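You operate a simulated robot arm through the tools that you are given. There is no shell and no other tool.

You are at the controls of a simulated robot arm. One attempt, no reset.

JOB
Draw whey from vat 3 and run it into the ribbed grey cup.
Fine: the ribbed cup stands on its SEAT; wind the hanging cup UP before swinging; hold the grey button till the hanging cup is empty; leave the teal switch and the other ribbed cups.

The check looks at the end state, three seconds after you hand in, the way a careful person would. Anything else that was tipped, shoved, dropped, spilled or broken makes it a failure.

ROBOT AND FRAMES
A 6-joint arm with a two-finger parallel gripper, fixed in place. Base frame: the origin is on the floor under the middle of its stand, x ahead of it, y to its left, z up; the work surface is at about z = 0.8. Units: m, degrees, N and s.
With the tool pointing down near the work surface it reaches from about 0.26 to 0.68 m from the base axis. Its first joint turns from -66.0 to 66.0 degrees. Payload 2.9 kg.
The TCP is the grasp point between the finger pads, 0.03 m short of the fingertips. In the tool frame z runs along the fingers and y along their closing line. The gripper opens to 0.11 m. The fingers are 0.02 m wide and 0.01 m thick; the gripper's body (0.048 by 0.112 m) begins 0.055 m behind the TCP.
Orientation is that of the tool frame in the base frame, as a unit quaternion [x, y, z, w]. With the fingers straight down and closing along the base's y, the tool's x points along the base's -x, its y along +y and its z along -z.

CONTROLS
- The arm moves only by the tool send_rows. Its argument "increments" is a list that holds one entry, the list of rows, each a list of 7 numbers: the turn, a rotation vector about the base's x, y, z in units of 120 degrees (1.0 is 120 degrees), then the shift along the base's x, y, z in units of 150 mm (1.0 is 150 mm), then the opening, from 0 (shut) to 1 (fully open). In form: [[[rx, ry, rz, tx, ty, tz, grip], ...]]. A call has 1 to 20 rows; each row is the pose to reach, as a shift and turn from the pose commanded when the call began. A call with a number of a shift or a turn outside -1 to 1 is refused whole. Rows are played at 5 a second. More than 0.05 m and 8.6 degrees between two rows, or a gripper value outside its range, and nothing of the call is played. A pose out of reach is approached as far as the arm can. The call stops where the force on the tool passes 40 N (or 10 N more than at its start, if that is more) or the arm is blocked; 0.2 s more then pass. Each finger travels about 0.108 m/s and halts on what it meets, pressing with about 32 N; the grip force reading is that of the motor and also rises with nothing between the fingers. The clock runs only during rows and for 0.2 s after the last one: add rows that repeat a pose to give the fingers time. It gives the time, the measured TCP pose, the force on the tool (base axes), the opening and the grip force at its end, in the units of the frame above (readings bear some noise), with the torque about the TCP (base axes, N m) and any sound that the robot's microphone picked up.
- Cameras (640 x 400 px; columns grow to the right, rows downward): "scene" is fixed at [0.0799, 0.4401, 1.3757]; the picture's right is [-0.72, -0.69, 0.00], its down [-0.45, 0.47, -0.76] and it looks along [0.53, -0.55, -0.65] (base axes); focal length 214 px, centre (320, 200). "wrist" rides on the gripper at [0.072, 0.017, -0.103] in the tool frame; the picture's right is [-0.23, 0.97, 0.00], its down [-0.76, -0.18, -0.62] and it looks along [-0.61, -0.14, 0.78] (tool axes); focal length 222 px, centre (320, 200). There is no depth. A picture from a camera that has moved, and an enlarged one, comes with that camera's place and axes in the base frame and with its lens.
- snapshot(camera): a new picture of that camera. It takes no simulated time.
- zoom(camera, box): a new picture of the part [left, top, right, bottom] of that camera's present view, enlarged. It takes no simulated time.
- hand_in(): hands the job in; it is judged then, once.

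Places have to be worked out from the pictures, the camera data and where the tool is seen. Open the gripper and draw the arm clear of the work before you hand the job in, unless the task says otherwise.

The tools are called after "Request:" as name(argument=value, ...) on one line, values as JSON. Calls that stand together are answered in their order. send_rows: Moves the arm, as the interface text tells. Its arguments: {"type":"object","properties":{"increments":{"type":"array"}},"required":["increments"]} The other tools are called the same way: snapshot (camera) takes a picture; zoom (camera, box) takes an enlarged picture of a part of a camera's view; hand_in () hands the job in.

At the start:

```text
t: 0.0
tcp_pos: [0.3831, 0.1818, 1.2679]
tool_rot: [0.0, 1.0, 0.0, 0.0]
ft_force: [0.4, -0.2, 0.0]
torque: [-0.02, 0.01, 0.02]
width: 0.1098
finger_force: 0.0
```

scene: 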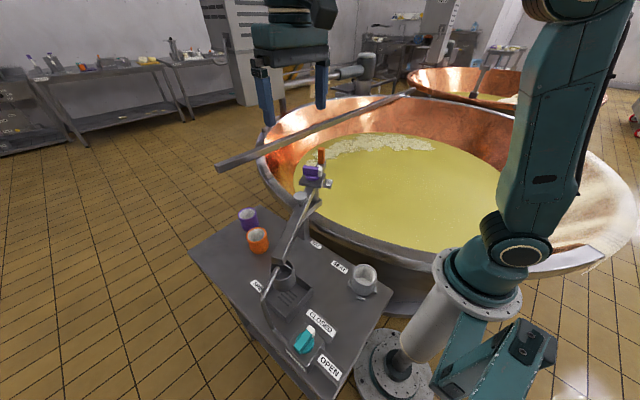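
wrist: 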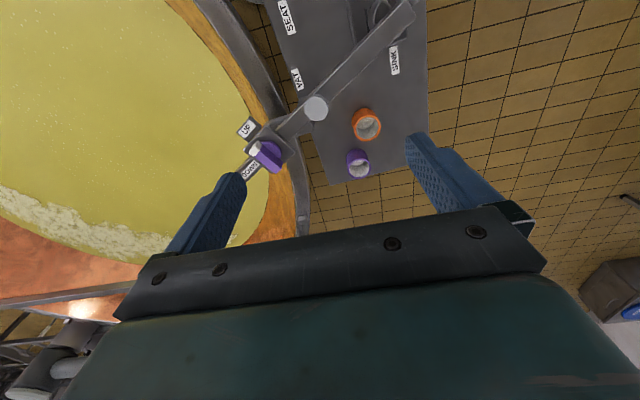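

I'll begin by looking closely at the work area with enlarged pictures from both cameras before moving anything.

Request:
zoom(camera="scene", box=[180, 140, 420, 290])

Request:
zoom(camera="scene", box=[200, 230, 420, 400])

Request:
zoom(camera="wrist", box=[200, 0, 440, 200])

Request:
zoom(camera="scene", box=[270, 130, 360, 220])

```text
2.67 times, centred on (300, 215) of scene
camera zoom: at [0.0799, 0.4401, 1.3757], right [-0.72, -0.69, 0.0], down [-0.45, 0.47, -0.76], along [0.53, -0.55, -0.65], focal length 572 px, centre (373, 160)
```

zoom: 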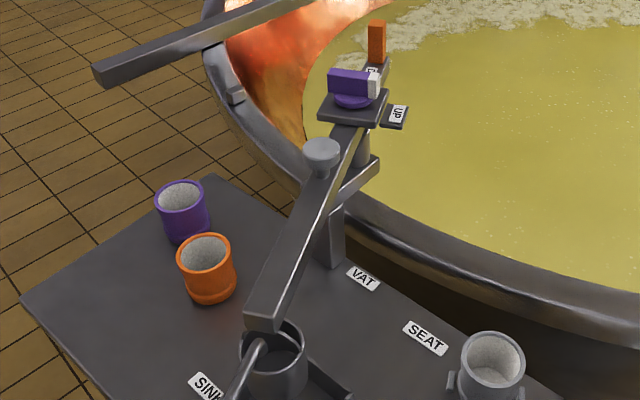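

```text
2.35 times, centred on (310, 315) of scene
camera zoom: at [0.0799, 0.4401, 1.3757], right [-0.72, -0.69, 0.0], down [-0.45, 0.47, -0.76], along [0.53, -0.55, -0.65], focal length 505 px, centre (344, -71)
```

zoom: 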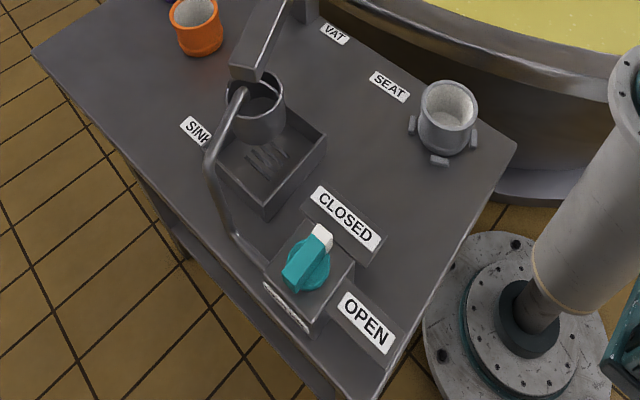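

```text
2.00 times, centred on (320, 100) of wrist
camera zoom: at [0.3098, 0.1993, 1.3691], right [0.23, 0.97, 0.0], down [0.76, -0.18, 0.62], along [0.61, -0.14, -0.78], focal length 444 px, centre (320, 400)
```

zoom: 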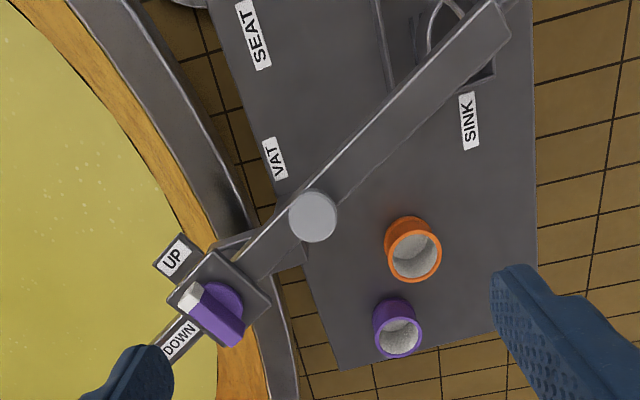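

```text
4.44 times, centred on (315, 175) of scene
camera zoom: at [0.0799, 0.4401, 1.3757], right [-0.72, -0.69, 0.0], down [-0.45, 0.47, -0.76], along [0.53, -0.55, -0.65], focal length 953 px, centre (342, 311)
```

zoom: 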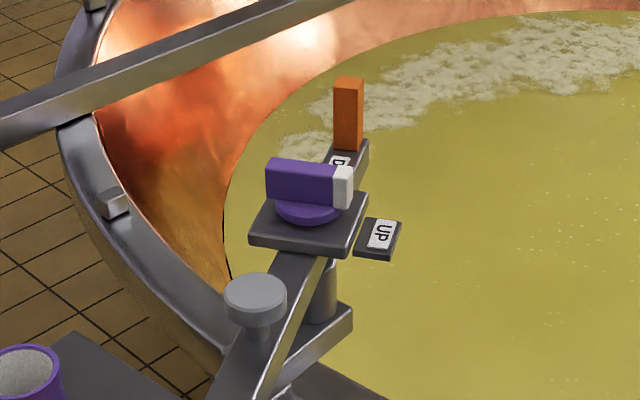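

The table top checks out at z≈0.80 from both cameras. The button top is near (0.404, 0.173, 1.035), the purple knob near (0.458, 0.079, 1.04) and the orange handle near (0.495, 0.003, 1.02–1.07). I'll pull the arm back a little at height, clear of everything, to see the boom from the wrist camera.

Request:
send_rows(increments=[[[0, 0, 0, -0.2, 0, 0, 1], [0, 0, 0, -0.4, 0, 0, 1], [0, 0, 0, -0.6, 0, 0, 1], [0, 0, 0, -0.6, 0, 0, 1]]])

Request:
snapshot(camera="wrist")

Request:
snapshot(camera="scene")

```text
t: 1.0
tcp_pos: [0.2933, 0.1828, 1.2666]
tool_rot: [-0.001, 1.0, 0.0, 0.0]
ft_force: [0.1, -1.0, -0.2]
torque: [0.0, 0.01, 0.02]
width: 0.11
finger_force: 0.0
```

```text
taken
camera wrist: at [0.2199, 0.2001, 1.3686], right [0.23, 0.97, 0.0], down [0.76, -0.18, 0.62], along [0.61, -0.14, -0.78], focal length 222 px, centre (320, 200)
```

wrist: 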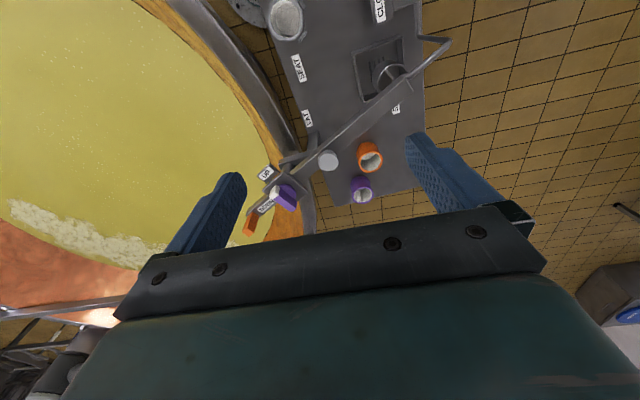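

```text
taken
```

scene: 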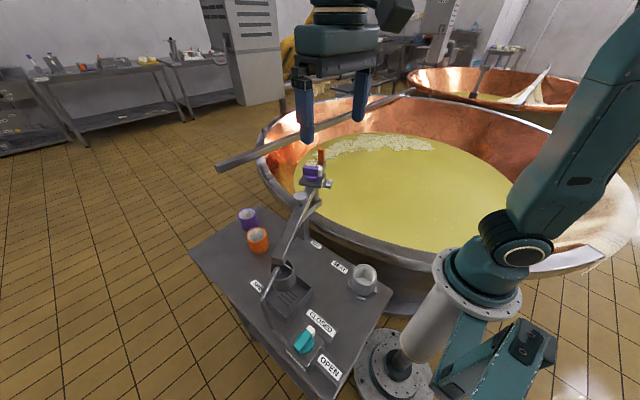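

Now I'll enlarge both views to see the whole boom, the handle, the sink end and the ribbed grey cup on its seat.

Request:
zoom(camera="wrist", box=[220, 90, 400, 240])

Request:
zoom(camera="wrist", box=[230, 0, 470, 130])

Request:
zoom(camera="scene", box=[240, 235, 320, 315])

Request:
zoom(camera="scene", box=[320, 230, 410, 310])

Request:
zoom(camera="scene", box=[260, 140, 360, 240])

```text
2.67 times, centred on (310, 165) of wrist
camera zoom: at [0.2199, 0.2001, 1.3686], right [0.23, 0.97, 0.0], down [0.76, -0.18, 0.62], along [0.61, -0.14, -0.78], focal length 592 px, centre (347, 293)
```

zoom: 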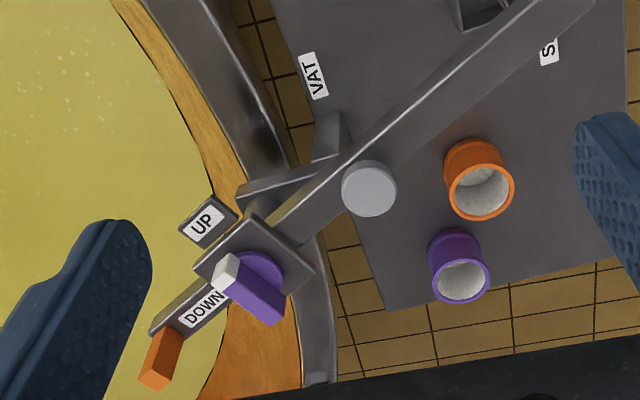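

```text
2.67 times, centred on (350, 65) of wrist
camera zoom: at [0.2199, 0.2001, 1.3686], right [0.23, 0.97, 0.0], down [0.76, -0.18, 0.62], along [0.61, -0.14, -0.78], focal length 592 px, centre (240, 560)
```

zoom: 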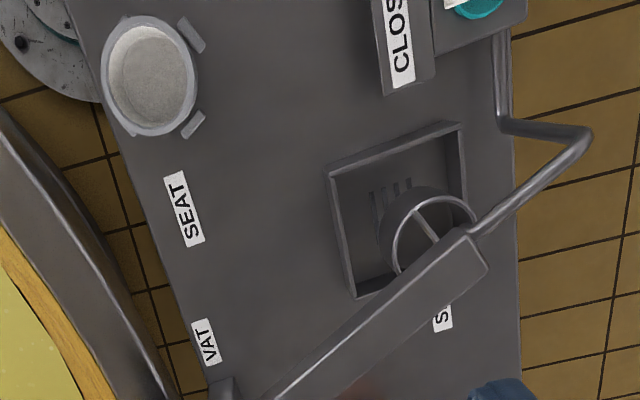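

```text
5.00 times, centred on (280, 275) of scene
camera zoom: at [0.0799, 0.4401, 1.3757], right [-0.72, -0.69, 0.0], down [-0.45, 0.47, -0.76], along [0.53, -0.55, -0.65], focal length 1072 px, centre (520, -175)
```

zoom: 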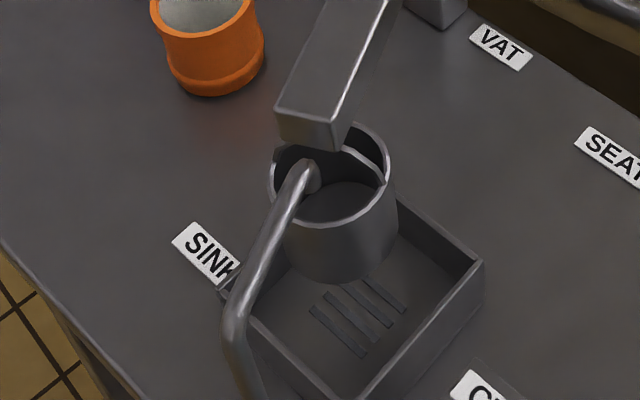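

```text
5.00 times, centred on (365, 270) of scene
camera zoom: at [0.0799, 0.4401, 1.3757], right [-0.72, -0.69, 0.0], down [-0.45, 0.47, -0.76], along [0.53, -0.55, -0.65], focal length 1072 px, centre (95, -150)
```

zoom: 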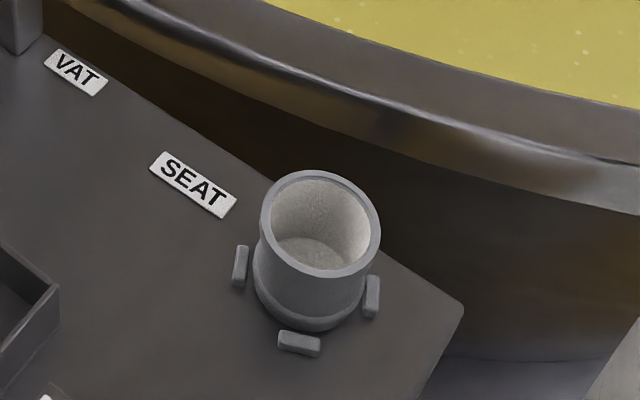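

```text
4.00 times, centred on (310, 190) of scene
camera zoom: at [0.0799, 0.4401, 1.3757], right [-0.72, -0.69, 0.0], down [-0.45, 0.47, -0.76], along [0.53, -0.55, -0.65], focal length 858 px, centre (360, 240)
```

zoom: 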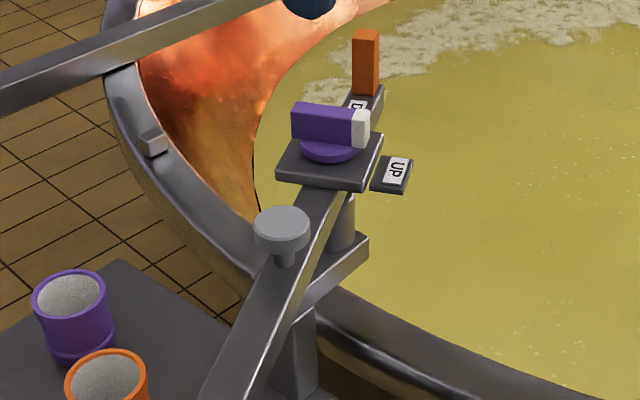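

The knob sits over the boom's pivot (about 0.459, 0.076) and its white tip points to UP. The hanging cup is up over the SINK, and the ribbed grey cup is inside its seat pads near (0.201, 0.147). I'll swing by the orange handle, going from SINK past SEAT to the VAT, so first I turn the gripper -60° and move toward the handle at a safe height.

Request:
send_rows(increments=[[[0, 0, -0.0625, 0.1, -0.083, -0.042, 1], [0, 0, -0.125, 0.2, -0.167, -0.083, 1], [0, 0, -0.1875, 0.3, -0.25, -0.125, 1], [0, 0, -0.25, 0.4, -0.333, -0.167, 1], [0, 0, -0.3125, 0.5, -0.417, -0.208, 1], [0, 0, -0.375, 0.6, -0.5, -0.25, 1], [0, 0, -0.4375, 0.7, -0.583, -0.292, 1], [0, 0, -0.5, 0.8, -0.667, -0.333, 1], [0, 0, -0.5, 0.8, -0.667, -0.333, 1]]])

Request:
snapshot(camera="wrist")

Request:
snapshot(camera="scene")

```text
t: 3.0
tcp_pos: [0.4138, 0.0811, 1.2169]
tool_rot: [0.501, 0.865, 0.0, -0.001]
ft_force: [0.2, 0.0, 0.1]
torque: [0.01, 0.01, -0.03]
width: 0.11
finger_force: 0.1
```

```text
taken
camera wrist: at [0.3917, 0.1526, 1.3195], right [0.96, 0.29, 0.0], down [0.23, -0.75, 0.62], along [0.18, -0.6, -0.78], focal length 222 px, centre (320, 200)
```

wrist: 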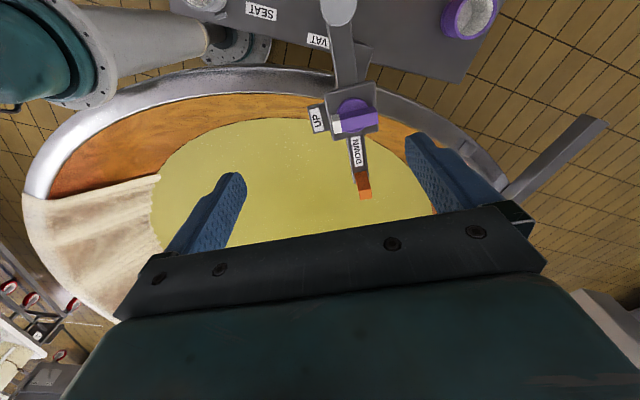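

```text
taken
```

scene: 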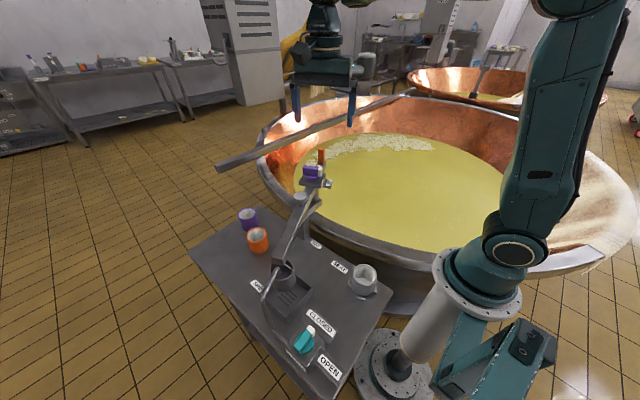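

The wrist view now shows the boom, knob and handle along the camera's line. I'll enlarge it to work out their places.

Request:
zoom(camera="wrist", box=[290, 70, 430, 210])

Request:
zoom(camera="wrist", box=[180, 0, 520, 130])

```text
2.86 times, centred on (360, 140) of wrist
camera zoom: at [0.3917, 0.1526, 1.3195], right [0.96, 0.29, 0.0], down [0.23, -0.75, 0.62], along [0.18, -0.6, -0.78], focal length 635 px, centre (206, 371)
```

zoom: 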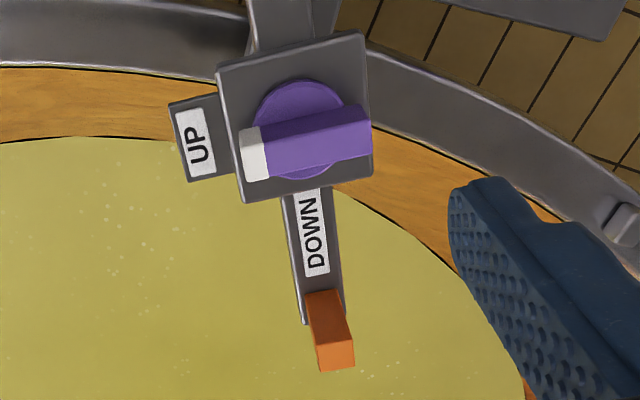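

```text
1.88 times, centred on (350, 65) of wrist
camera zoom: at [0.3917, 0.1526, 1.3195], right [0.96, 0.29, 0.0], down [0.23, -0.75, 0.62], along [0.18, -0.6, -0.78], focal length 418 px, centre (264, 454)
```

zoom: 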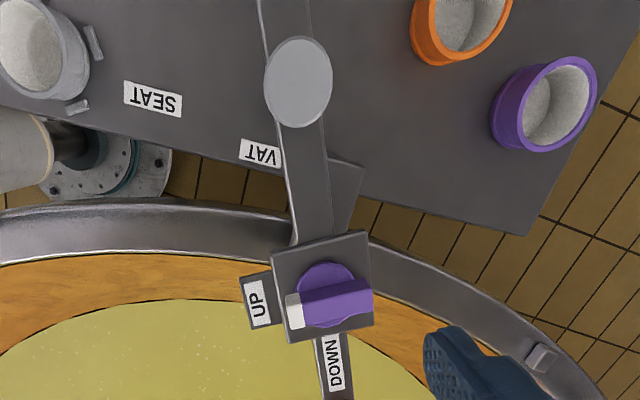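

Working from both cameras, I put the handle top at (0.516, -0.022, 1.053), about 0.114 m from the pivot at (0.459, 0.077). The handle is about 0.02 m square and stands from z≈1.006. I'll move above it at TCP z = 1.12 and check.

Request:
send_rows(increments=[[[0, 0, 0, 0.137, -0.138, -0.131, 1], [0, 0, 0, 0.273, -0.276, -0.261, 1], [0, 0, 0, 0.41, -0.414, -0.392, 1], [0, 0, 0, 0.546, -0.552, -0.522, 1], [0, 0, 0, 0.683, -0.69, -0.653, 1], [0, 0, 0, 0.683, -0.69, -0.653, 1]]])

Request:
snapshot(camera="wrist")

Request:
zoom(camera="scene", box=[250, 90, 390, 230])

```text
t: 4.4
tcp_pos: [0.5151, -0.0223, 1.1186]
tool_rot: [0.499, 0.866, 0.001, 0.001]
ft_force: [0.1, 0.1, -1.0]
torque: [-0.01, 0.02, 0.03]
width: 0.1103
finger_force: 0.1
```

```text
taken
camera wrist: at [0.4932, 0.0497, 1.2212], right [0.96, 0.29, 0.0], down [0.23, -0.75, 0.62], along [0.18, -0.6, -0.78], focal length 222 px, centre (320, 200)
```

wrist: 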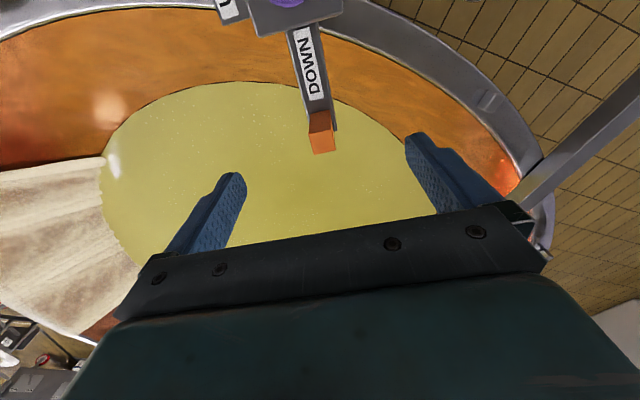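

```text
2.86 times, centred on (320, 160) of scene
camera zoom: at [0.0799, 0.4401, 1.3757], right [-0.72, -0.69, 0.0], down [-0.45, 0.47, -0.76], along [0.53, -0.55, -0.65], focal length 613 px, centre (320, 314)
```

zoom: 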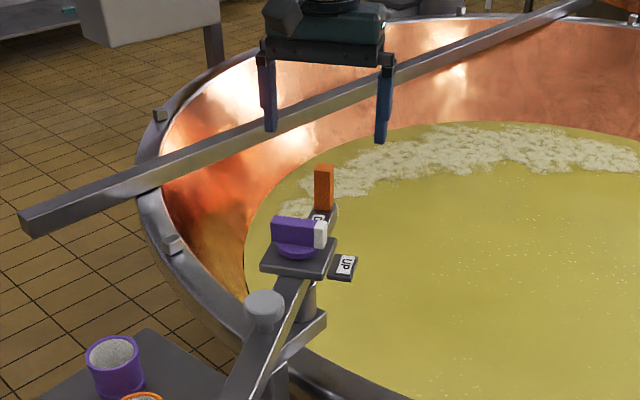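

The handle top appears within 2–3 mm of straight below the TCP. I'll shift 2 mm in x and lower to z≈1.045, so the fingertips sit just above the boom tail, then close on the handle.

Request:
send_rows(increments=[[[0, 0, 0, 0.015, 0.005, -0.16, 1], [0, 0, 0, 0.015, 0.005, -0.32, 1], [0, 0, 0, 0.015, 0.005, -0.49, 1], [0, 0, 0, 0.015, 0.005, -0.49, 1]]])

Request:
snapshot(camera="wrist")

Request:
zoom(camera="scene", box=[250, 90, 390, 230])

```text
t: 5.4
tcp_pos: [0.5152, -0.0211, 1.0441]
tool_rot: [0.5, 0.866, 0.001, 0.001]
ft_force: [0.2, 0.8, 0.3]
torque: [-0.01, -0.04, 0.01]
width: 0.1101
finger_force: 0.1
```

```text
taken
camera wrist: at [0.4946, 0.0513, 1.1469], right [0.96, 0.29, 0.0], down [0.23, -0.75, 0.62], along [0.18, -0.6, -0.78], focal length 222 px, centre (320, 200)
```

wrist: 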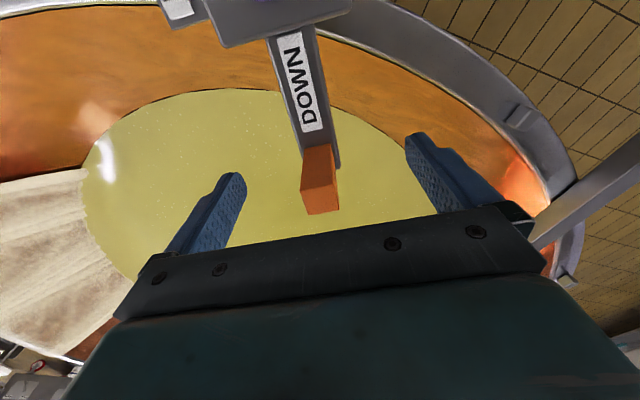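

```text
2.86 times, centred on (320, 160) of scene
camera zoom: at [0.0799, 0.4401, 1.3757], right [-0.72, -0.69, 0.0], down [-0.45, 0.47, -0.76], along [0.53, -0.55, -0.65], focal length 613 px, centre (320, 314)
```

zoom: 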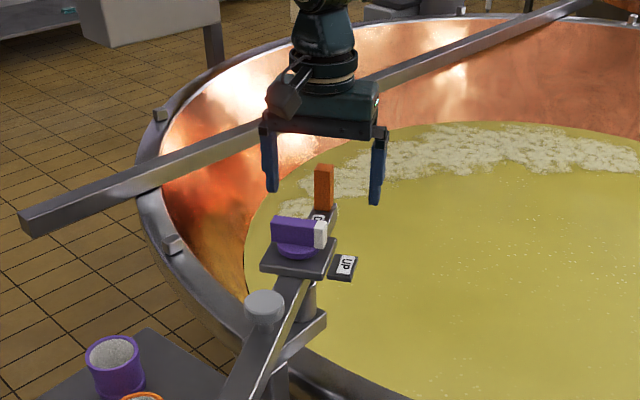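

The handle is centred between the fingers at the expected height. I'll close on it and read the opening.

Request:
send_rows(increments=[[[0, 0, 0, 0, 0, 0, 0.5], [0, 0, 0, 0, 0, 0, 0.25], [0, 0, 0, 0, 0, 0, 0.1], [0, 0, 0, 0, 0, 0, 0.1], [0, 0, 0, 0, 0, 0, 0.1]]])

Request:
snapshot(camera="wrist")

```text
t: 6.6
tcp_pos: [0.5164, -0.0209, 1.0446]
tool_rot: [0.499, 0.867, 0.0, -0.001]
ft_force: [-0.5, -1.3, 0.6]
torque: [-0.09, 0.17, 0.16]
width: 0.0207
finger_force: 45.3
```

```text
taken
camera wrist: at [0.4945, 0.0512, 1.1471], right [0.96, 0.29, 0.0], down [0.23, -0.75, 0.62], along [0.18, -0.6, -0.78], focal length 222 px, centre (320, 200)
```

wrist: 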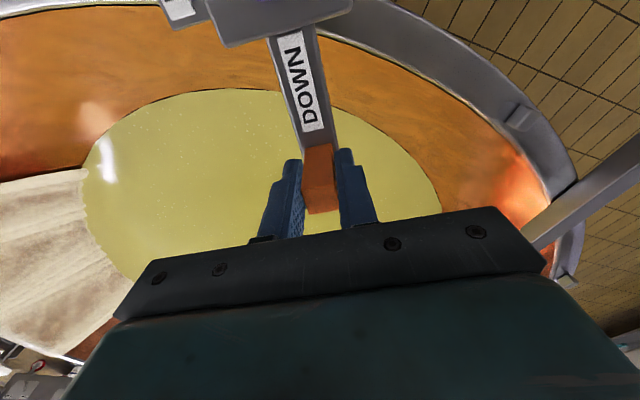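

I have hold of the handle (opening 0.0207, radius 0.1135 m from the pivot). I'll swing counter-clockwise about (0.459, 0.077) in small steps, turning the gripper along with it, 16° first to check that it moves freely.

Request:
send_rows(increments=[[[0, 0, 0.0167, 0.0223, 0.0141, 0, 0.1], [0, 0, 0.0333, 0.0447, 0.0283, 0, 0.1], [0, 0, 0.05, 0.066, 0.044, 0, 0.1], [0, 0, 0.0667, 0.0871, 0.0596, 0, 0.1], [0, 0, 0.0833, 0.1073, 0.0767, 0, 0.1], [0, 0, 0.1, 0.1274, 0.0938, 0, 0.1], [0, 0, 0.1167, 0.1463, 0.1123, 0, 0.1], [0, 0, 0.1333, 0.1651, 0.1308, 0, 0.1], [0, 0, 0.1333, 0.1651, 0.1308, 0, 0.1]]])

Request:
snapshot(camera="scene")

Request:
zoom(camera="scene", box=[240, 150, 400, 310])

```text
t: 8.6
tcp_pos: [0.5403, -0.0007, 1.045]
tool_rot: [0.373, 0.928, 0.0, -0.001]
ft_force: [-13.8, 5.4, -11.5]
torque: [-0.05, -0.4, 0.43]
width: 0.0209
finger_force: 45.1
```

```text
taken
```

scene: 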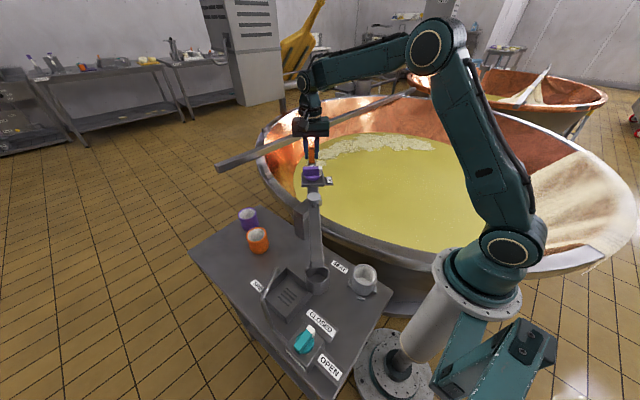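

```text
2.50 times, centred on (320, 230) of scene
camera zoom: at [0.0797, 0.4403, 1.3756], right [-0.72, -0.69, 0.0], down [-0.45, 0.47, -0.76], along [0.53, -0.55, -0.65], focal length 536 px, centre (320, 125)
```

zoom: 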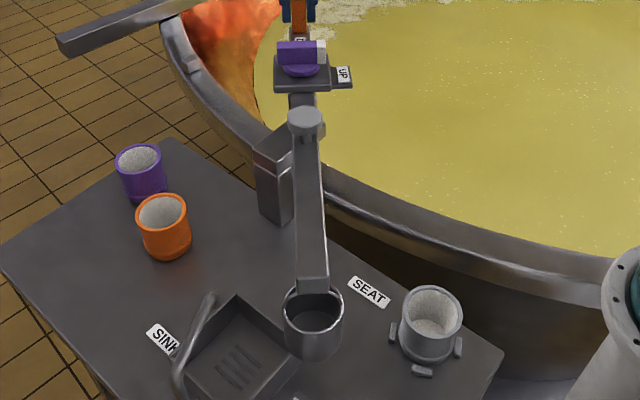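

The boom swings freely and the hanging cup left the sink cleanly. There is about 14 N of radial pull, so I'll loosen the grip slightly to let the fingers bracket the handle and ride a corrected arc. I'll stop before the seat to check the height clearance over the ribbed cup.

Request:
send_rows(increments=[[[0, 0, 0, -0.006, 0.004, 0, 0.235], [0, 0, 0, -0.006, 0.004, 0, 0.235], [0, 0, 0.0167, 0.0115, 0.0233, 0, 0.235], [0, 0, 0.0333, 0.0282, 0.0433, 0, 0.235], [0, 0, 0.05, 0.0443, 0.064, 0, 0.235], [0, 0, 0.0667, 0.0595, 0.0851, 0, 0.235], [0, 0, 0.0833, 0.0741, 0.1068, 0, 0.235], [0, 0, 0.1, 0.0879, 0.129, 0, 0.235], [0, 0, 0.1167, 0.1008, 0.1516, 0, 0.235], [0, 0, 0.1167, 0.1008, 0.1516, 0, 0.235]]])

Request:
snapshot(camera="wrist")

Request:
zoom(camera="scene", box=[290, 150, 400, 310])

```text
t: 10.8
tcp_pos: [0.5581, 0.0219, 1.046]
tool_rot: [0.258, 0.966, 0.001, -0.001]
ft_force: [-1.0, -0.5, 0.0]
torque: [0.0, 0.01, 0.02]
width: 0.0261
finger_force: 0.5
```

```text
taken
camera wrist: at [0.5025, 0.0734, 1.1481], right [0.68, 0.73, 0.0], down [0.57, -0.53, 0.62], along [0.46, -0.42, -0.78], focal length 222 px, centre (320, 200)
```

wrist: 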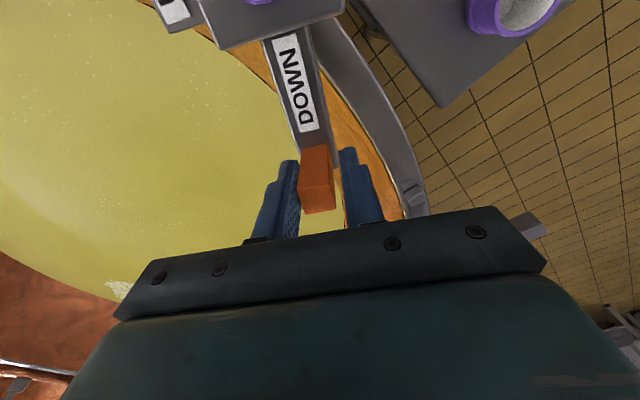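

```text
2.50 times, centred on (345, 230) of scene
camera zoom: at [0.0799, 0.4401, 1.3757], right [-0.72, -0.69, 0.0], down [-0.45, 0.47, -0.76], along [0.53, -0.55, -0.65], focal length 536 px, centre (258, 125)
```

zoom: 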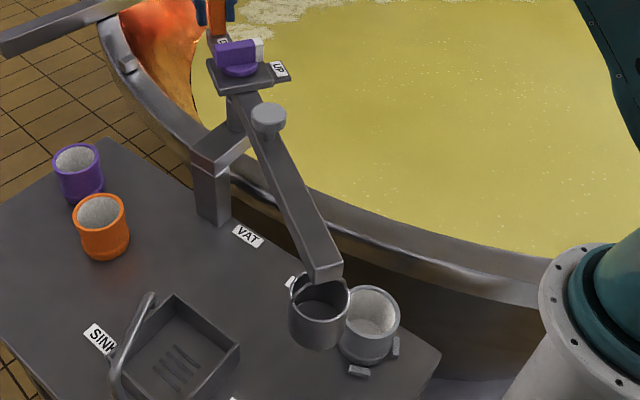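

The bracketed handle follows with no load. Before passing over the ribbed grey cup I'll take tight enlargements to judge the clearance between the hanging cup's bottom and the ribbed cup's rim.

Request:
zoom(camera="scene", box=[395, 250, 465, 310])

Request:
zoom(camera="scene", box=[340, 240, 410, 310])

```text
6.67 times, centred on (430, 280) of scene
camera zoom: at [0.0799, 0.4401, 1.3757], right [-0.72, -0.69, 0.0], down [-0.45, 0.47, -0.76], along [0.53, -0.55, -0.65], focal length 1430 px, centre (-413, -333)
```

zoom: 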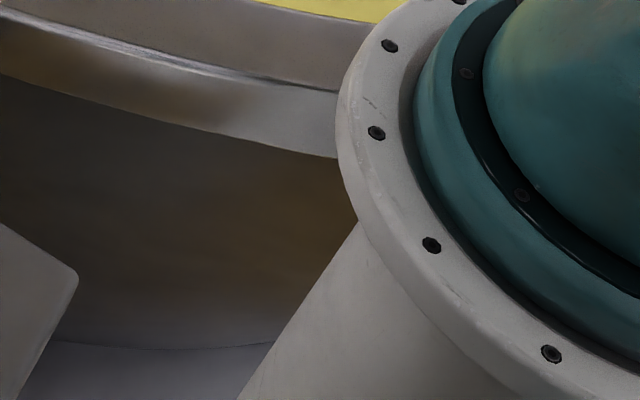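

```text
5.71 times, centred on (375, 275) of scene
camera zoom: at [0.0799, 0.4401, 1.3757], right [-0.72, -0.69, 0.0], down [-0.45, 0.47, -0.76], along [0.53, -0.55, -0.65], focal length 1226 px, centre (6, -229)
```

zoom: 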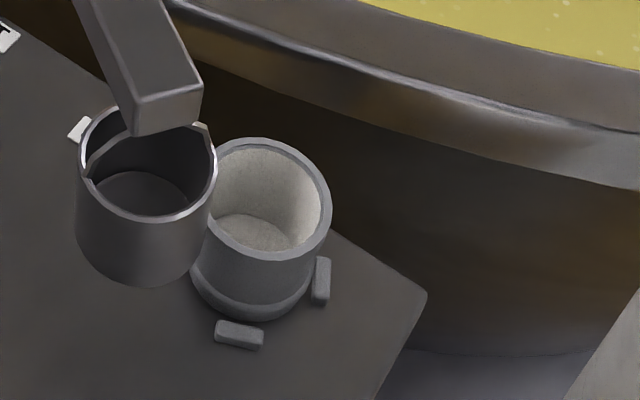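

The hanging cup's bottom works out at z≈0.891, against 0.875 for the ribbed cup's rim and 0.86 for the vat rim, so it clears both. I'll continue the swing 60° past the seat at a modest speed.

Request:
send_rows(increments=[[[0, 0, 0.025, 0.018, 0.0349, 0, 0.235], [0, 0, 0.05, 0.0341, 0.0705, 0, 0.235], [0, 0, 0.075, 0.0483, 0.107, 0, 0.235], [0, 0, 0.1, 0.0606, 0.1442, 0, 0.235], [0, 0, 0.125, 0.0709, 0.182, 0, 0.235], [0, 0, 0.15, 0.0793, 0.2202, 0, 0.235], [0, 0, 0.175, 0.0856, 0.2589, 0, 0.235], [0, 0, 0.2, 0.0899, 0.2978, 0, 0.235], [0, 0, 0.225, 0.0922, 0.3369, 0, 0.235], [0, 0, 0.25, 0.0924, 0.376, 0, 0.235], [0, 0, 0.275, 0.0905, 0.4151, 0, 0.235], [0, 0, 0.3, 0.0866, 0.4541, 0, 0.235], [0, 0, 0.325, 0.0807, 0.4929, 0, 0.235], [0, 0, 0.35, 0.0728, 0.5312, 0, 0.235], [0, 0, 0.375, 0.0628, 0.5691, 0, 0.235], [0, 0, 0.4, 0.0509, 0.6064, 0, 0.235], [0, 0, 0.425, 0.0371, 0.643, 0, 0.235], [0, 0, 0.45, 0.0213, 0.6789, 0, 0.235], [0, 0, 0.475, 0.0037, 0.7139, 0, 0.235], [0, 0, 0.5, -0.0156, 0.7479, 0, 0.235]]])

Request:
snapshot(camera="scene")

Request:
snapshot(camera="wrist")

```text
t: 15.0
tcp_pos: [0.5552, 0.1331, 1.0459]
tool_rot: [-0.26, 0.966, 0.0, 0.001]
ft_force: [0.3, -0.9, 0.1]
torque: [0.01, -0.02, 0.01]
width: 0.0261
finger_force: 0.5
```

```text
taken
```

scene: 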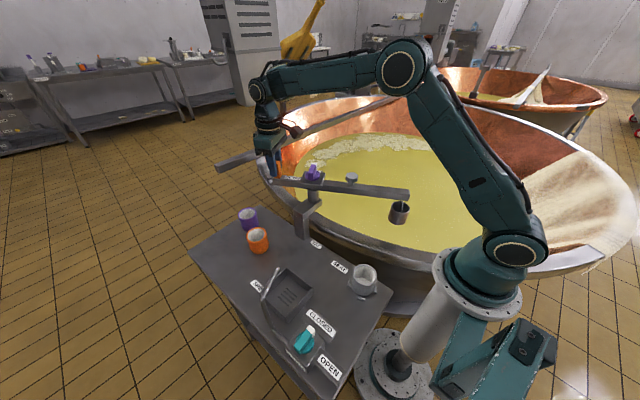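

```text
taken
camera wrist: at [0.4839, 0.1132, 1.1478], right [-0.29, 0.96, 0.0], down [0.75, 0.23, 0.62], along [0.6, 0.18, -0.78], focal length 222 px, centre (320, 200)
```

wrist: 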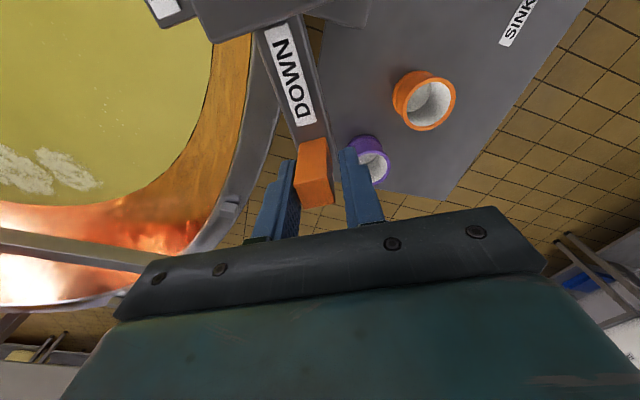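

The cup passed over the seat without touching, and it is now just inside the vat. I'll swing another 42° to bring it well over the whey.

Request:
send_rows(increments=[[[0, 0, 0.025, -0.0212, 0.033, 0, 0.235], [0, 0, 0.05, -0.0441, 0.0648, 0, 0.235], [0, 0, 0.075, -0.0685, 0.0954, 0, 0.235], [0, 0, 0.1, -0.0945, 0.1245, 0, 0.235], [0, 0, 0.125, -0.1221, 0.1524, 0, 0.235], [0, 0, 0.15, -0.1511, 0.1788, 0, 0.235], [0, 0, 0.175, -0.1814, 0.2036, 0, 0.235], [0, 0, 0.2, -0.213, 0.2267, 0, 0.235], [0, 0, 0.225, -0.2457, 0.2483, 0, 0.235], [0, 0, 0.25, -0.2795, 0.268, 0, 0.235], [0, 0, 0.275, -0.3143, 0.286, 0, 0.235], [0, 0, 0.3, -0.35, 0.3021, 0, 0.235], [0, 0, 0.325, -0.3865, 0.3163, 0, 0.235], [0, 0, 0.35, -0.4237, 0.3286, 0, 0.235], [0, 0, 0.35, -0.4237, 0.3286, 0, 0.235]]])

Request:
snapshot(camera="scene")

Request:
snapshot(camera="wrist")

Request:
zoom(camera="scene", box=[240, 120, 440, 260])

```text
t: 18.2
tcp_pos: [0.4902, 0.1843, 1.0445]
tool_rot: [-0.589, 0.808, 0.001, -0.001]
ft_force: [-0.1, 0.4, 0.5]
torque: [-0.03, 0.01, -0.01]
width: 0.0261
finger_force: 0.2
```

```text
taken
```

scene: 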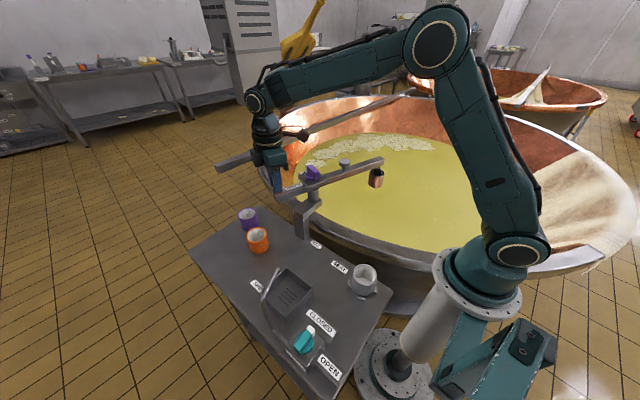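

```text
taken
camera wrist: at [0.4528, 0.1205, 1.1475], right [-0.86, 0.52, 0.0], down [0.4, 0.67, 0.62], along [0.32, 0.53, -0.78], focal length 222 px, centre (320, 200)
```

wrist: 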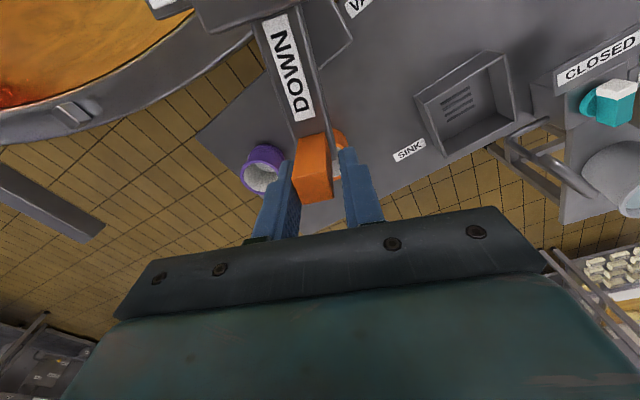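

```text
2.86 times, centred on (340, 190) of scene
camera zoom: at [0.0799, 0.4401, 1.3757], right [-0.72, -0.69, 0.0], down [-0.45, 0.47, -0.76], along [0.53, -0.55, -0.65], focal length 613 px, centre (263, 229)
```

zoom: 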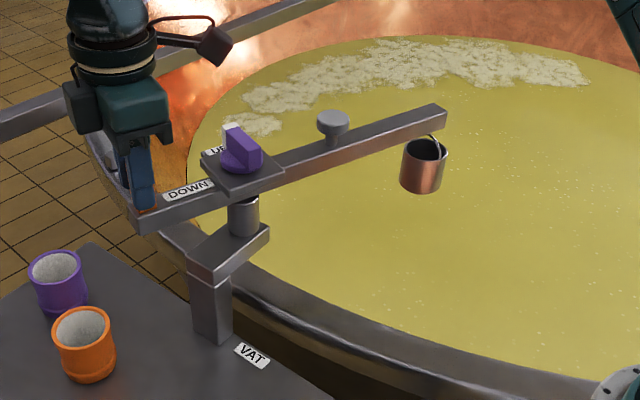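

The cup now hangs well over the whey (boom ≈251°). I'll open, lift clear, and turn to a closing line across the knob bar, above the knob at (0.458, 0.0755).

Request:
send_rows(increments=[[[0, 0, 0, 0, 0, 0, 0.6], [0, 0, 0, 0, 0, 0, 0.7], [0, 0, 0, 0, 0, 0.2, 0.7], [0, 0, 0, 0, 0, 0.4, 0.7], [0, 0, 0, 0, 0, 0.6, 0.7], [0, 0, -0.065, -0.018, -0.06, 0.6, 0.7], [0, 0, -0.13, -0.036, -0.119, 0.6, 0.7], [0, 0, -0.194, -0.054, -0.179, 0.6, 0.7], [0, 0, -0.258, -0.072, -0.239, 0.6, 0.7], [0, 0, -0.323, -0.09, -0.298, 0.6, 0.7], [0, 0, -0.388, -0.108, -0.358, 0.6, 0.7], [0, 0, -0.452, -0.126, -0.418, 0.6, 0.7], [0, 0, -0.517, -0.144, -0.477, 0.6, 0.7], [0, 0, -0.581, -0.162, -0.537, 0.6, 0.7], [0, 0, -0.646, -0.18, -0.597, 0.6, 0.7], [0, 0, -0.71, -0.198, -0.656, 0.6, 0.7], [0, 0, -0.775, -0.216, -0.716, 0.6, 0.7], [0, 0, -0.775, -0.216, -0.716, 0.6, 0.7]]])

Request:
snapshot(camera="wrist")

Request:
zoom(camera="scene", box=[240, 100, 440, 260])

```text
t: 22.0
tcp_pos: [0.4588, 0.0751, 1.1348]
tool_rot: [0.184, 0.983, 0.001, 0.0]
ft_force: [0.1, -0.5, -0.1]
torque: [0.02, 0.01, -0.03]
width: 0.077
finger_force: 0.0
```

```text
taken
camera wrist: at [0.3972, 0.1184, 1.2377], right [0.56, 0.83, 0.0], down [0.65, -0.44, 0.62], along [0.52, -0.35, -0.78], focal length 222 px, centre (320, 200)
```

wrist: 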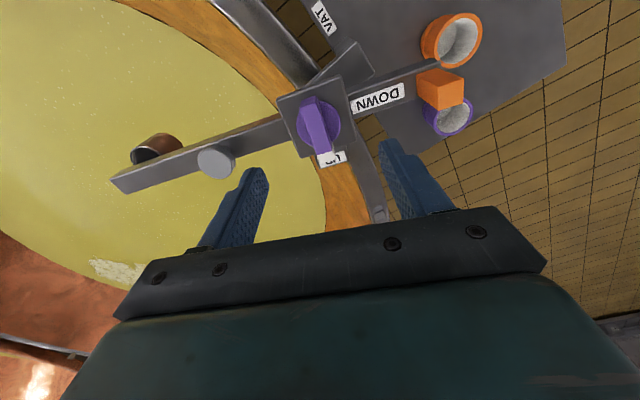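

```text
2.50 times, centred on (340, 180) of scene
camera zoom: at [0.0799, 0.4401, 1.3757], right [-0.72, -0.69, 0.0], down [-0.45, 0.47, -0.76], along [0.53, -0.55, -0.65], focal length 536 px, centre (270, 250)
```

zoom: 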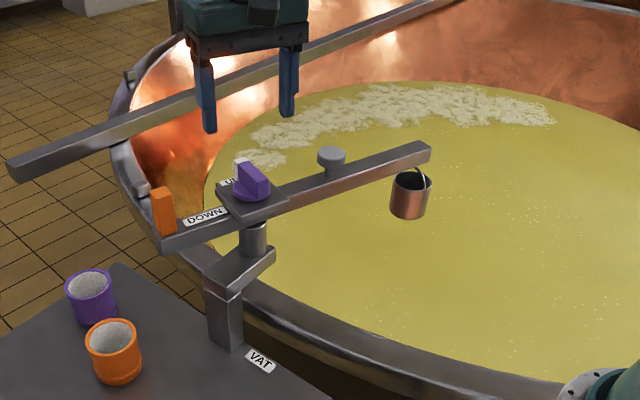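

Boom stayed put. I'll enlarge the wrist view of the knob to measure its position and height before descending.

Request:
zoom(camera="wrist", box=[260, 60, 400, 180])

Request:
zoom(camera="scene", box=[290, 150, 350, 200])

```text
3.33 times, centred on (330, 120) of wrist
camera zoom: at [0.3972, 0.1184, 1.2377], right [0.56, 0.83, 0.0], down [0.65, -0.44, 0.62], along [0.52, -0.35, -0.78], focal length 740 px, centre (287, 467)
```

zoom: 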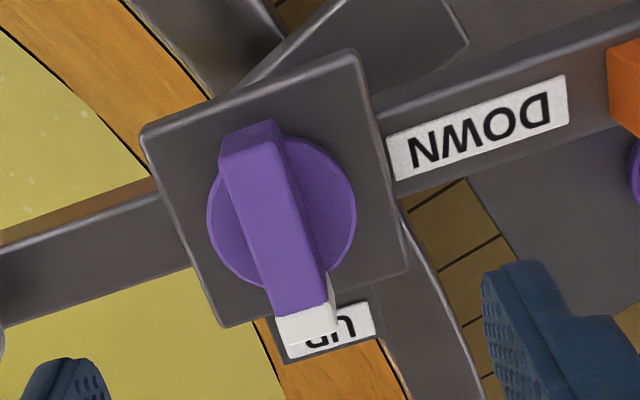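

```text
8.00 times, centred on (320, 175) of scene
camera zoom: at [0.0799, 0.4401, 1.3757], right [-0.72, -0.69, 0.0], down [-0.45, 0.47, -0.76], along [0.53, -0.55, -0.65], focal length 1716 px, centre (320, 400)
```

zoom: 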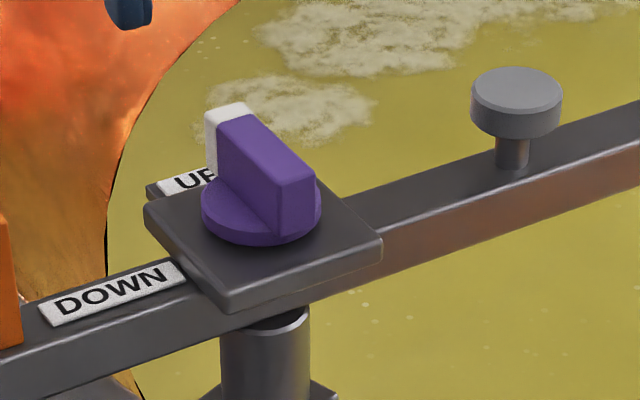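

The bar top is at about z≈1.05, centred near (0.460, 0.0755) and pointing to about -18°. I'll trim the yaw by +3° and descend with the tips staying above the knob's disc (TCP z≈1.066), then look.

Request:
send_rows(increments=[[[0, 0, 0.0125, 0.01, 0, -0.12, 0.7], [0, 0, 0.025, 0.01, 0, -0.24, 0.7], [0, 0, 0.025, 0.01, 0, -0.35, 0.7], [0, 0, 0.025, 0.01, 0, -0.46, 0.7], [0, 0, 0.025, 0.01, 0, -0.46, 0.7]]])

Request:
snapshot(camera="wrist")

Request:
zoom(camera="scene", box=[280, 140, 360, 200])

```text
t: 23.2
tcp_pos: [0.4596, 0.0757, 1.0665]
tool_rot: [0.156, 0.988, 0.0, 0.0]
ft_force: [0.2, -0.5, 0.2]
torque: [0.03, -0.04, 0.01]
width: 0.0769
finger_force: 0.0
```

```text
taken
camera wrist: at [0.3966, 0.115, 1.169], right [0.52, 0.86, 0.0], down [0.67, -0.4, 0.62], along [0.53, -0.32, -0.78], focal length 222 px, centre (320, 200)
```

wrist: 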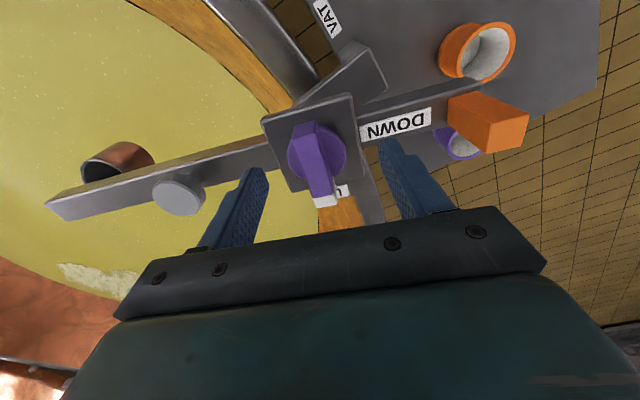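

```text
6.67 times, centred on (320, 170) of scene
camera zoom: at [0.0799, 0.4401, 1.3757], right [-0.72, -0.69, 0.0], down [-0.45, 0.47, -0.76], along [0.53, -0.55, -0.65], focal length 1430 px, centre (320, 400)
```

zoom: 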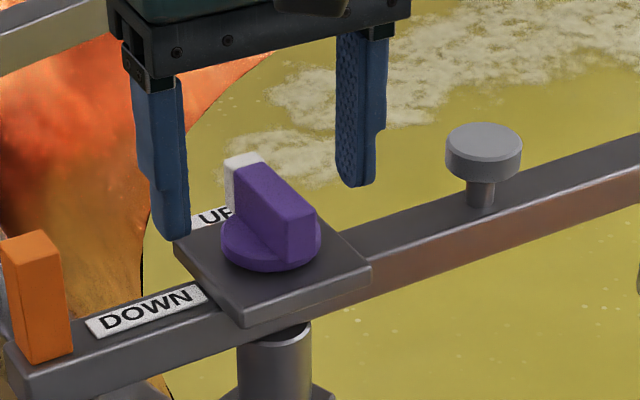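

The bar is centred between the fingers. I'll lower 3 mm more and close on it.

Request:
send_rows(increments=[[[0, 0, 0, 0, 0, -0.02, 0.7], [0, 0, 0, 0, 0, -0.02, 0.4], [0, 0, 0, 0, 0, -0.02, 0.2], [0, 0, 0, 0, 0, -0.02, 0.08], [0, 0, 0, 0, 0, -0.02, 0.08], [0, 0, 0, 0, 0, -0.02, 0.08]]])

Request:
snapshot(camera="wrist")

```text
t: 24.6
tcp_pos: [0.4601, 0.0738, 1.064]
tool_rot: [0.157, 0.988, 0.001, -0.001]
ft_force: [-10.0, -20.9, 3.2]
torque: [-0.38, 0.54, 0.01]
width: 0.02
finger_force: 11.5
```

```text
taken
camera wrist: at [0.3961, 0.1141, 1.1657], right [0.52, 0.86, 0.0], down [0.67, -0.41, 0.62], along [0.53, -0.32, -0.78], focal length 222 px, centre (320, 200)
```

wrist: 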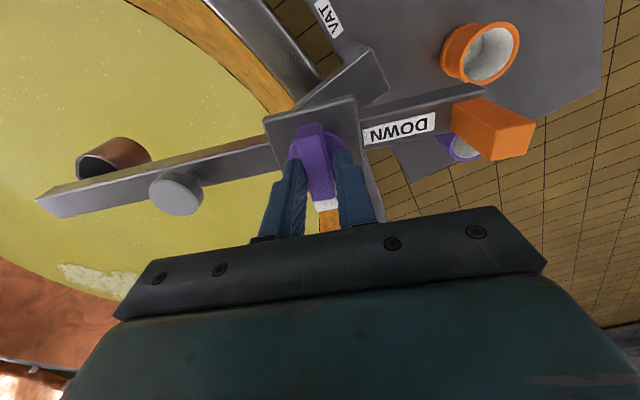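

The bar is gripped at an opening of 0.020, with about 23 N of side load because the true knob centre is nearer (0.460, 0.074). I'll relieve that by shifting about 2 mm and recheck the reading.

Request:
send_rows(increments=[[[0, 0, 0, 0.002, -0.007, 0, 0.08], [0, 0, 0, 0.003, -0.0133, 0, 0.08], [0, 0, 0, 0.003, -0.0133, 0, 0.08]]])

Request:
zoom(camera="wrist", box=[240, 80, 400, 240])

```text
t: 25.4
tcp_pos: [0.4613, 0.0728, 1.063]
tool_rot: [0.156, 0.988, 0.0, 0.0]
ft_force: [-11.2, -13.6, -0.6]
torque: [-0.33, 0.33, 0.0]
width: 0.017
finger_force: 7.9
```

```text
2.50 times, centred on (320, 160) of wrist
camera zoom: at [0.3968, 0.1121, 1.1656], right [0.52, 0.86, 0.0], down [0.67, -0.4, 0.62], along [0.53, -0.32, -0.78], focal length 555 px, centre (320, 300)
```

zoom: 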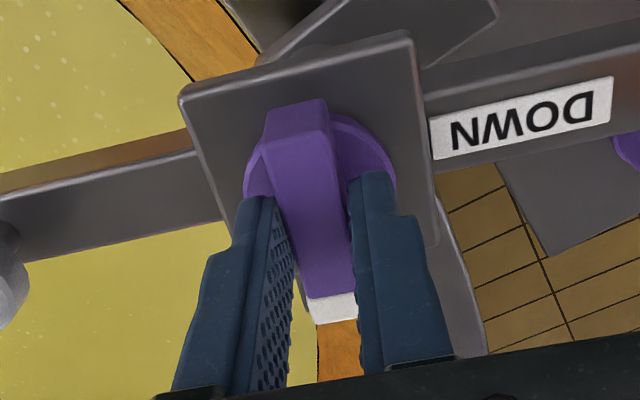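

Still 16 N across the bar, and it looks a few degrees off parallel with the pads. I'll turn back 3° and shift another 1.5 mm the way the force points, so both pads sit evenly.

Request:
send_rows(increments=[[[0, 0, -0.0125, -0.003, -0.006, 0, 0.08], [0, 0, -0.025, -0.006, -0.0113, 0, 0.08], [0, 0, -0.025, -0.006, -0.0113, 0, 0.08], [0, 0, -0.025, -0.006, -0.0113, 0, 0.08]]])

Request:
zoom(camera="wrist", box=[240, 80, 400, 240])

Request:
zoom(camera="scene", box=[280, 140, 360, 200])

```text
t: 26.4
tcp_pos: [0.4612, 0.0728, 1.0639]
tool_rot: [0.18, 0.984, 0.001, 0.001]
ft_force: [3.0, 1.6, -3.6]
torque: [0.41, 0.94, 0.04]
width: 0.0162
finger_force: 44.6
```

```text
2.50 times, centred on (320, 160) of wrist
camera zoom: at [0.3984, 0.1146, 1.1656], right [0.56, 0.83, 0.0], down [0.65, -0.44, 0.62], along [0.52, -0.35, -0.78], focal length 555 px, centre (320, 300)
```

zoom: 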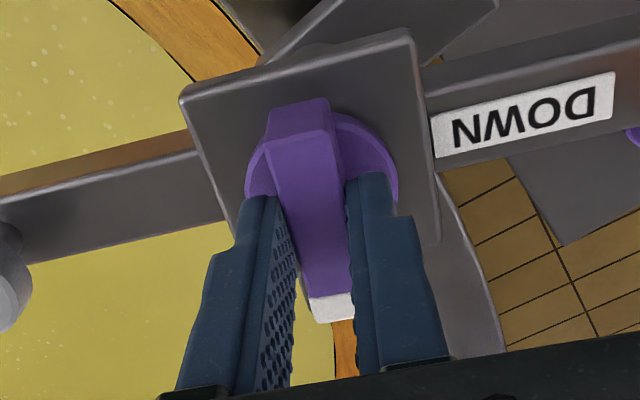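

```text
6.67 times, centred on (320, 170) of scene
camera zoom: at [0.0801, 0.4402, 1.3756], right [-0.72, -0.69, 0.0], down [-0.45, 0.47, -0.76], along [0.53, -0.55, -0.65], focal length 1430 px, centre (320, 400)
```

zoom: 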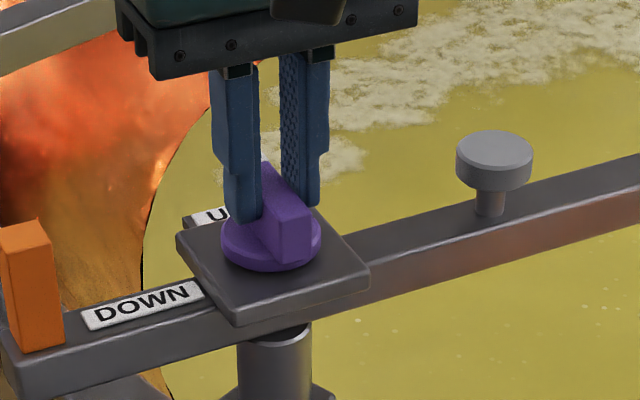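

Now the bar is gripped squarely (0.0162, low net force), and the disc centre shows the true axis near (0.457, 0.0745). I'll turn the knob counter-clockwise about that axis toward DOWN, 30° first, and check that the boom stays put.

Request:
send_rows(increments=[[[0, 0, 0.03125, 0.0005, 0.0021, 0, 0.08], [0, 0, 0.0625, 0.0009, 0.0041, 0, 0.08], [0, 0, 0.09375, 0.0014, 0.0062, 0, 0.08], [0, 0, 0.125, 0.0018, 0.0082, 0, 0.08], [0, 0, 0.15625, 0.0017, 0.0103, 0, 0.08], [0, 0, 0.1875, 0.0016, 0.0124, 0, 0.08], [0, 0, 0.21875, 0.0014, 0.0145, 0, 0.08], [0, 0, 0.25, 0.0013, 0.0165, 0, 0.08]]])

Request:
zoom(camera="scene", box=[240, 100, 440, 260])

Request:
zoom(camera="wrist", box=[200, 40, 440, 240])

```text
t: 28.2
tcp_pos: [0.4603, 0.0718, 1.0634]
tool_rot: [-0.075, 0.997, -0.001, 0.0]
ft_force: [4.1, -25.7, -6.4]
torque: [-0.48, -0.86, -1.14]
width: 0.0168
finger_force: 44.9
```

```text
2.50 times, centred on (340, 180) of scene
camera zoom: at [0.0801, 0.4393, 1.3759], right [-0.72, -0.69, 0.0], down [-0.45, 0.47, -0.76], along [0.53, -0.55, -0.65], focal length 536 px, centre (270, 250)
```

zoom: 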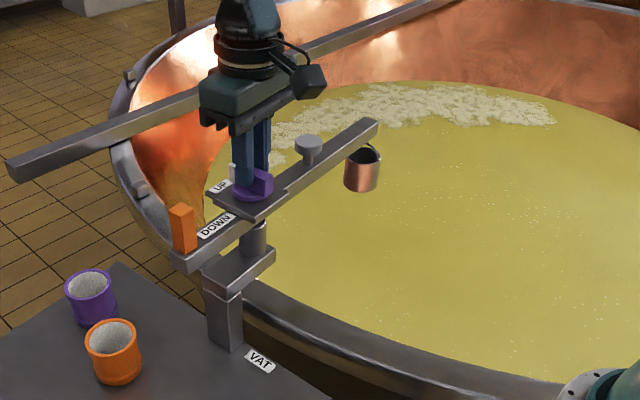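

```text
2.00 times, centred on (320, 140) of wrist
camera zoom: at [0.3857, 0.0784, 1.1657], right [0.08, 1.0, 0.0], down [0.78, -0.06, 0.62], along [0.62, -0.05, -0.78], focal length 444 px, centre (320, 320)
```

zoom: 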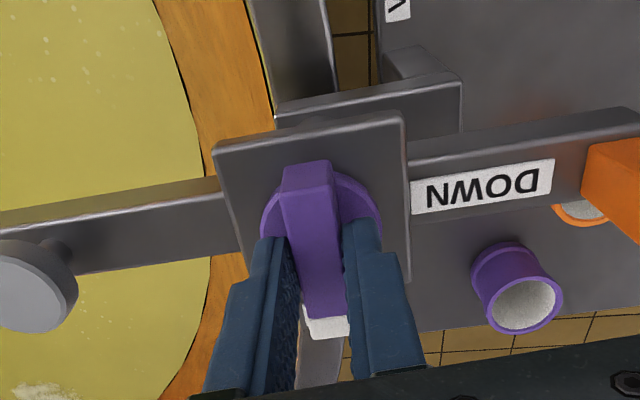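

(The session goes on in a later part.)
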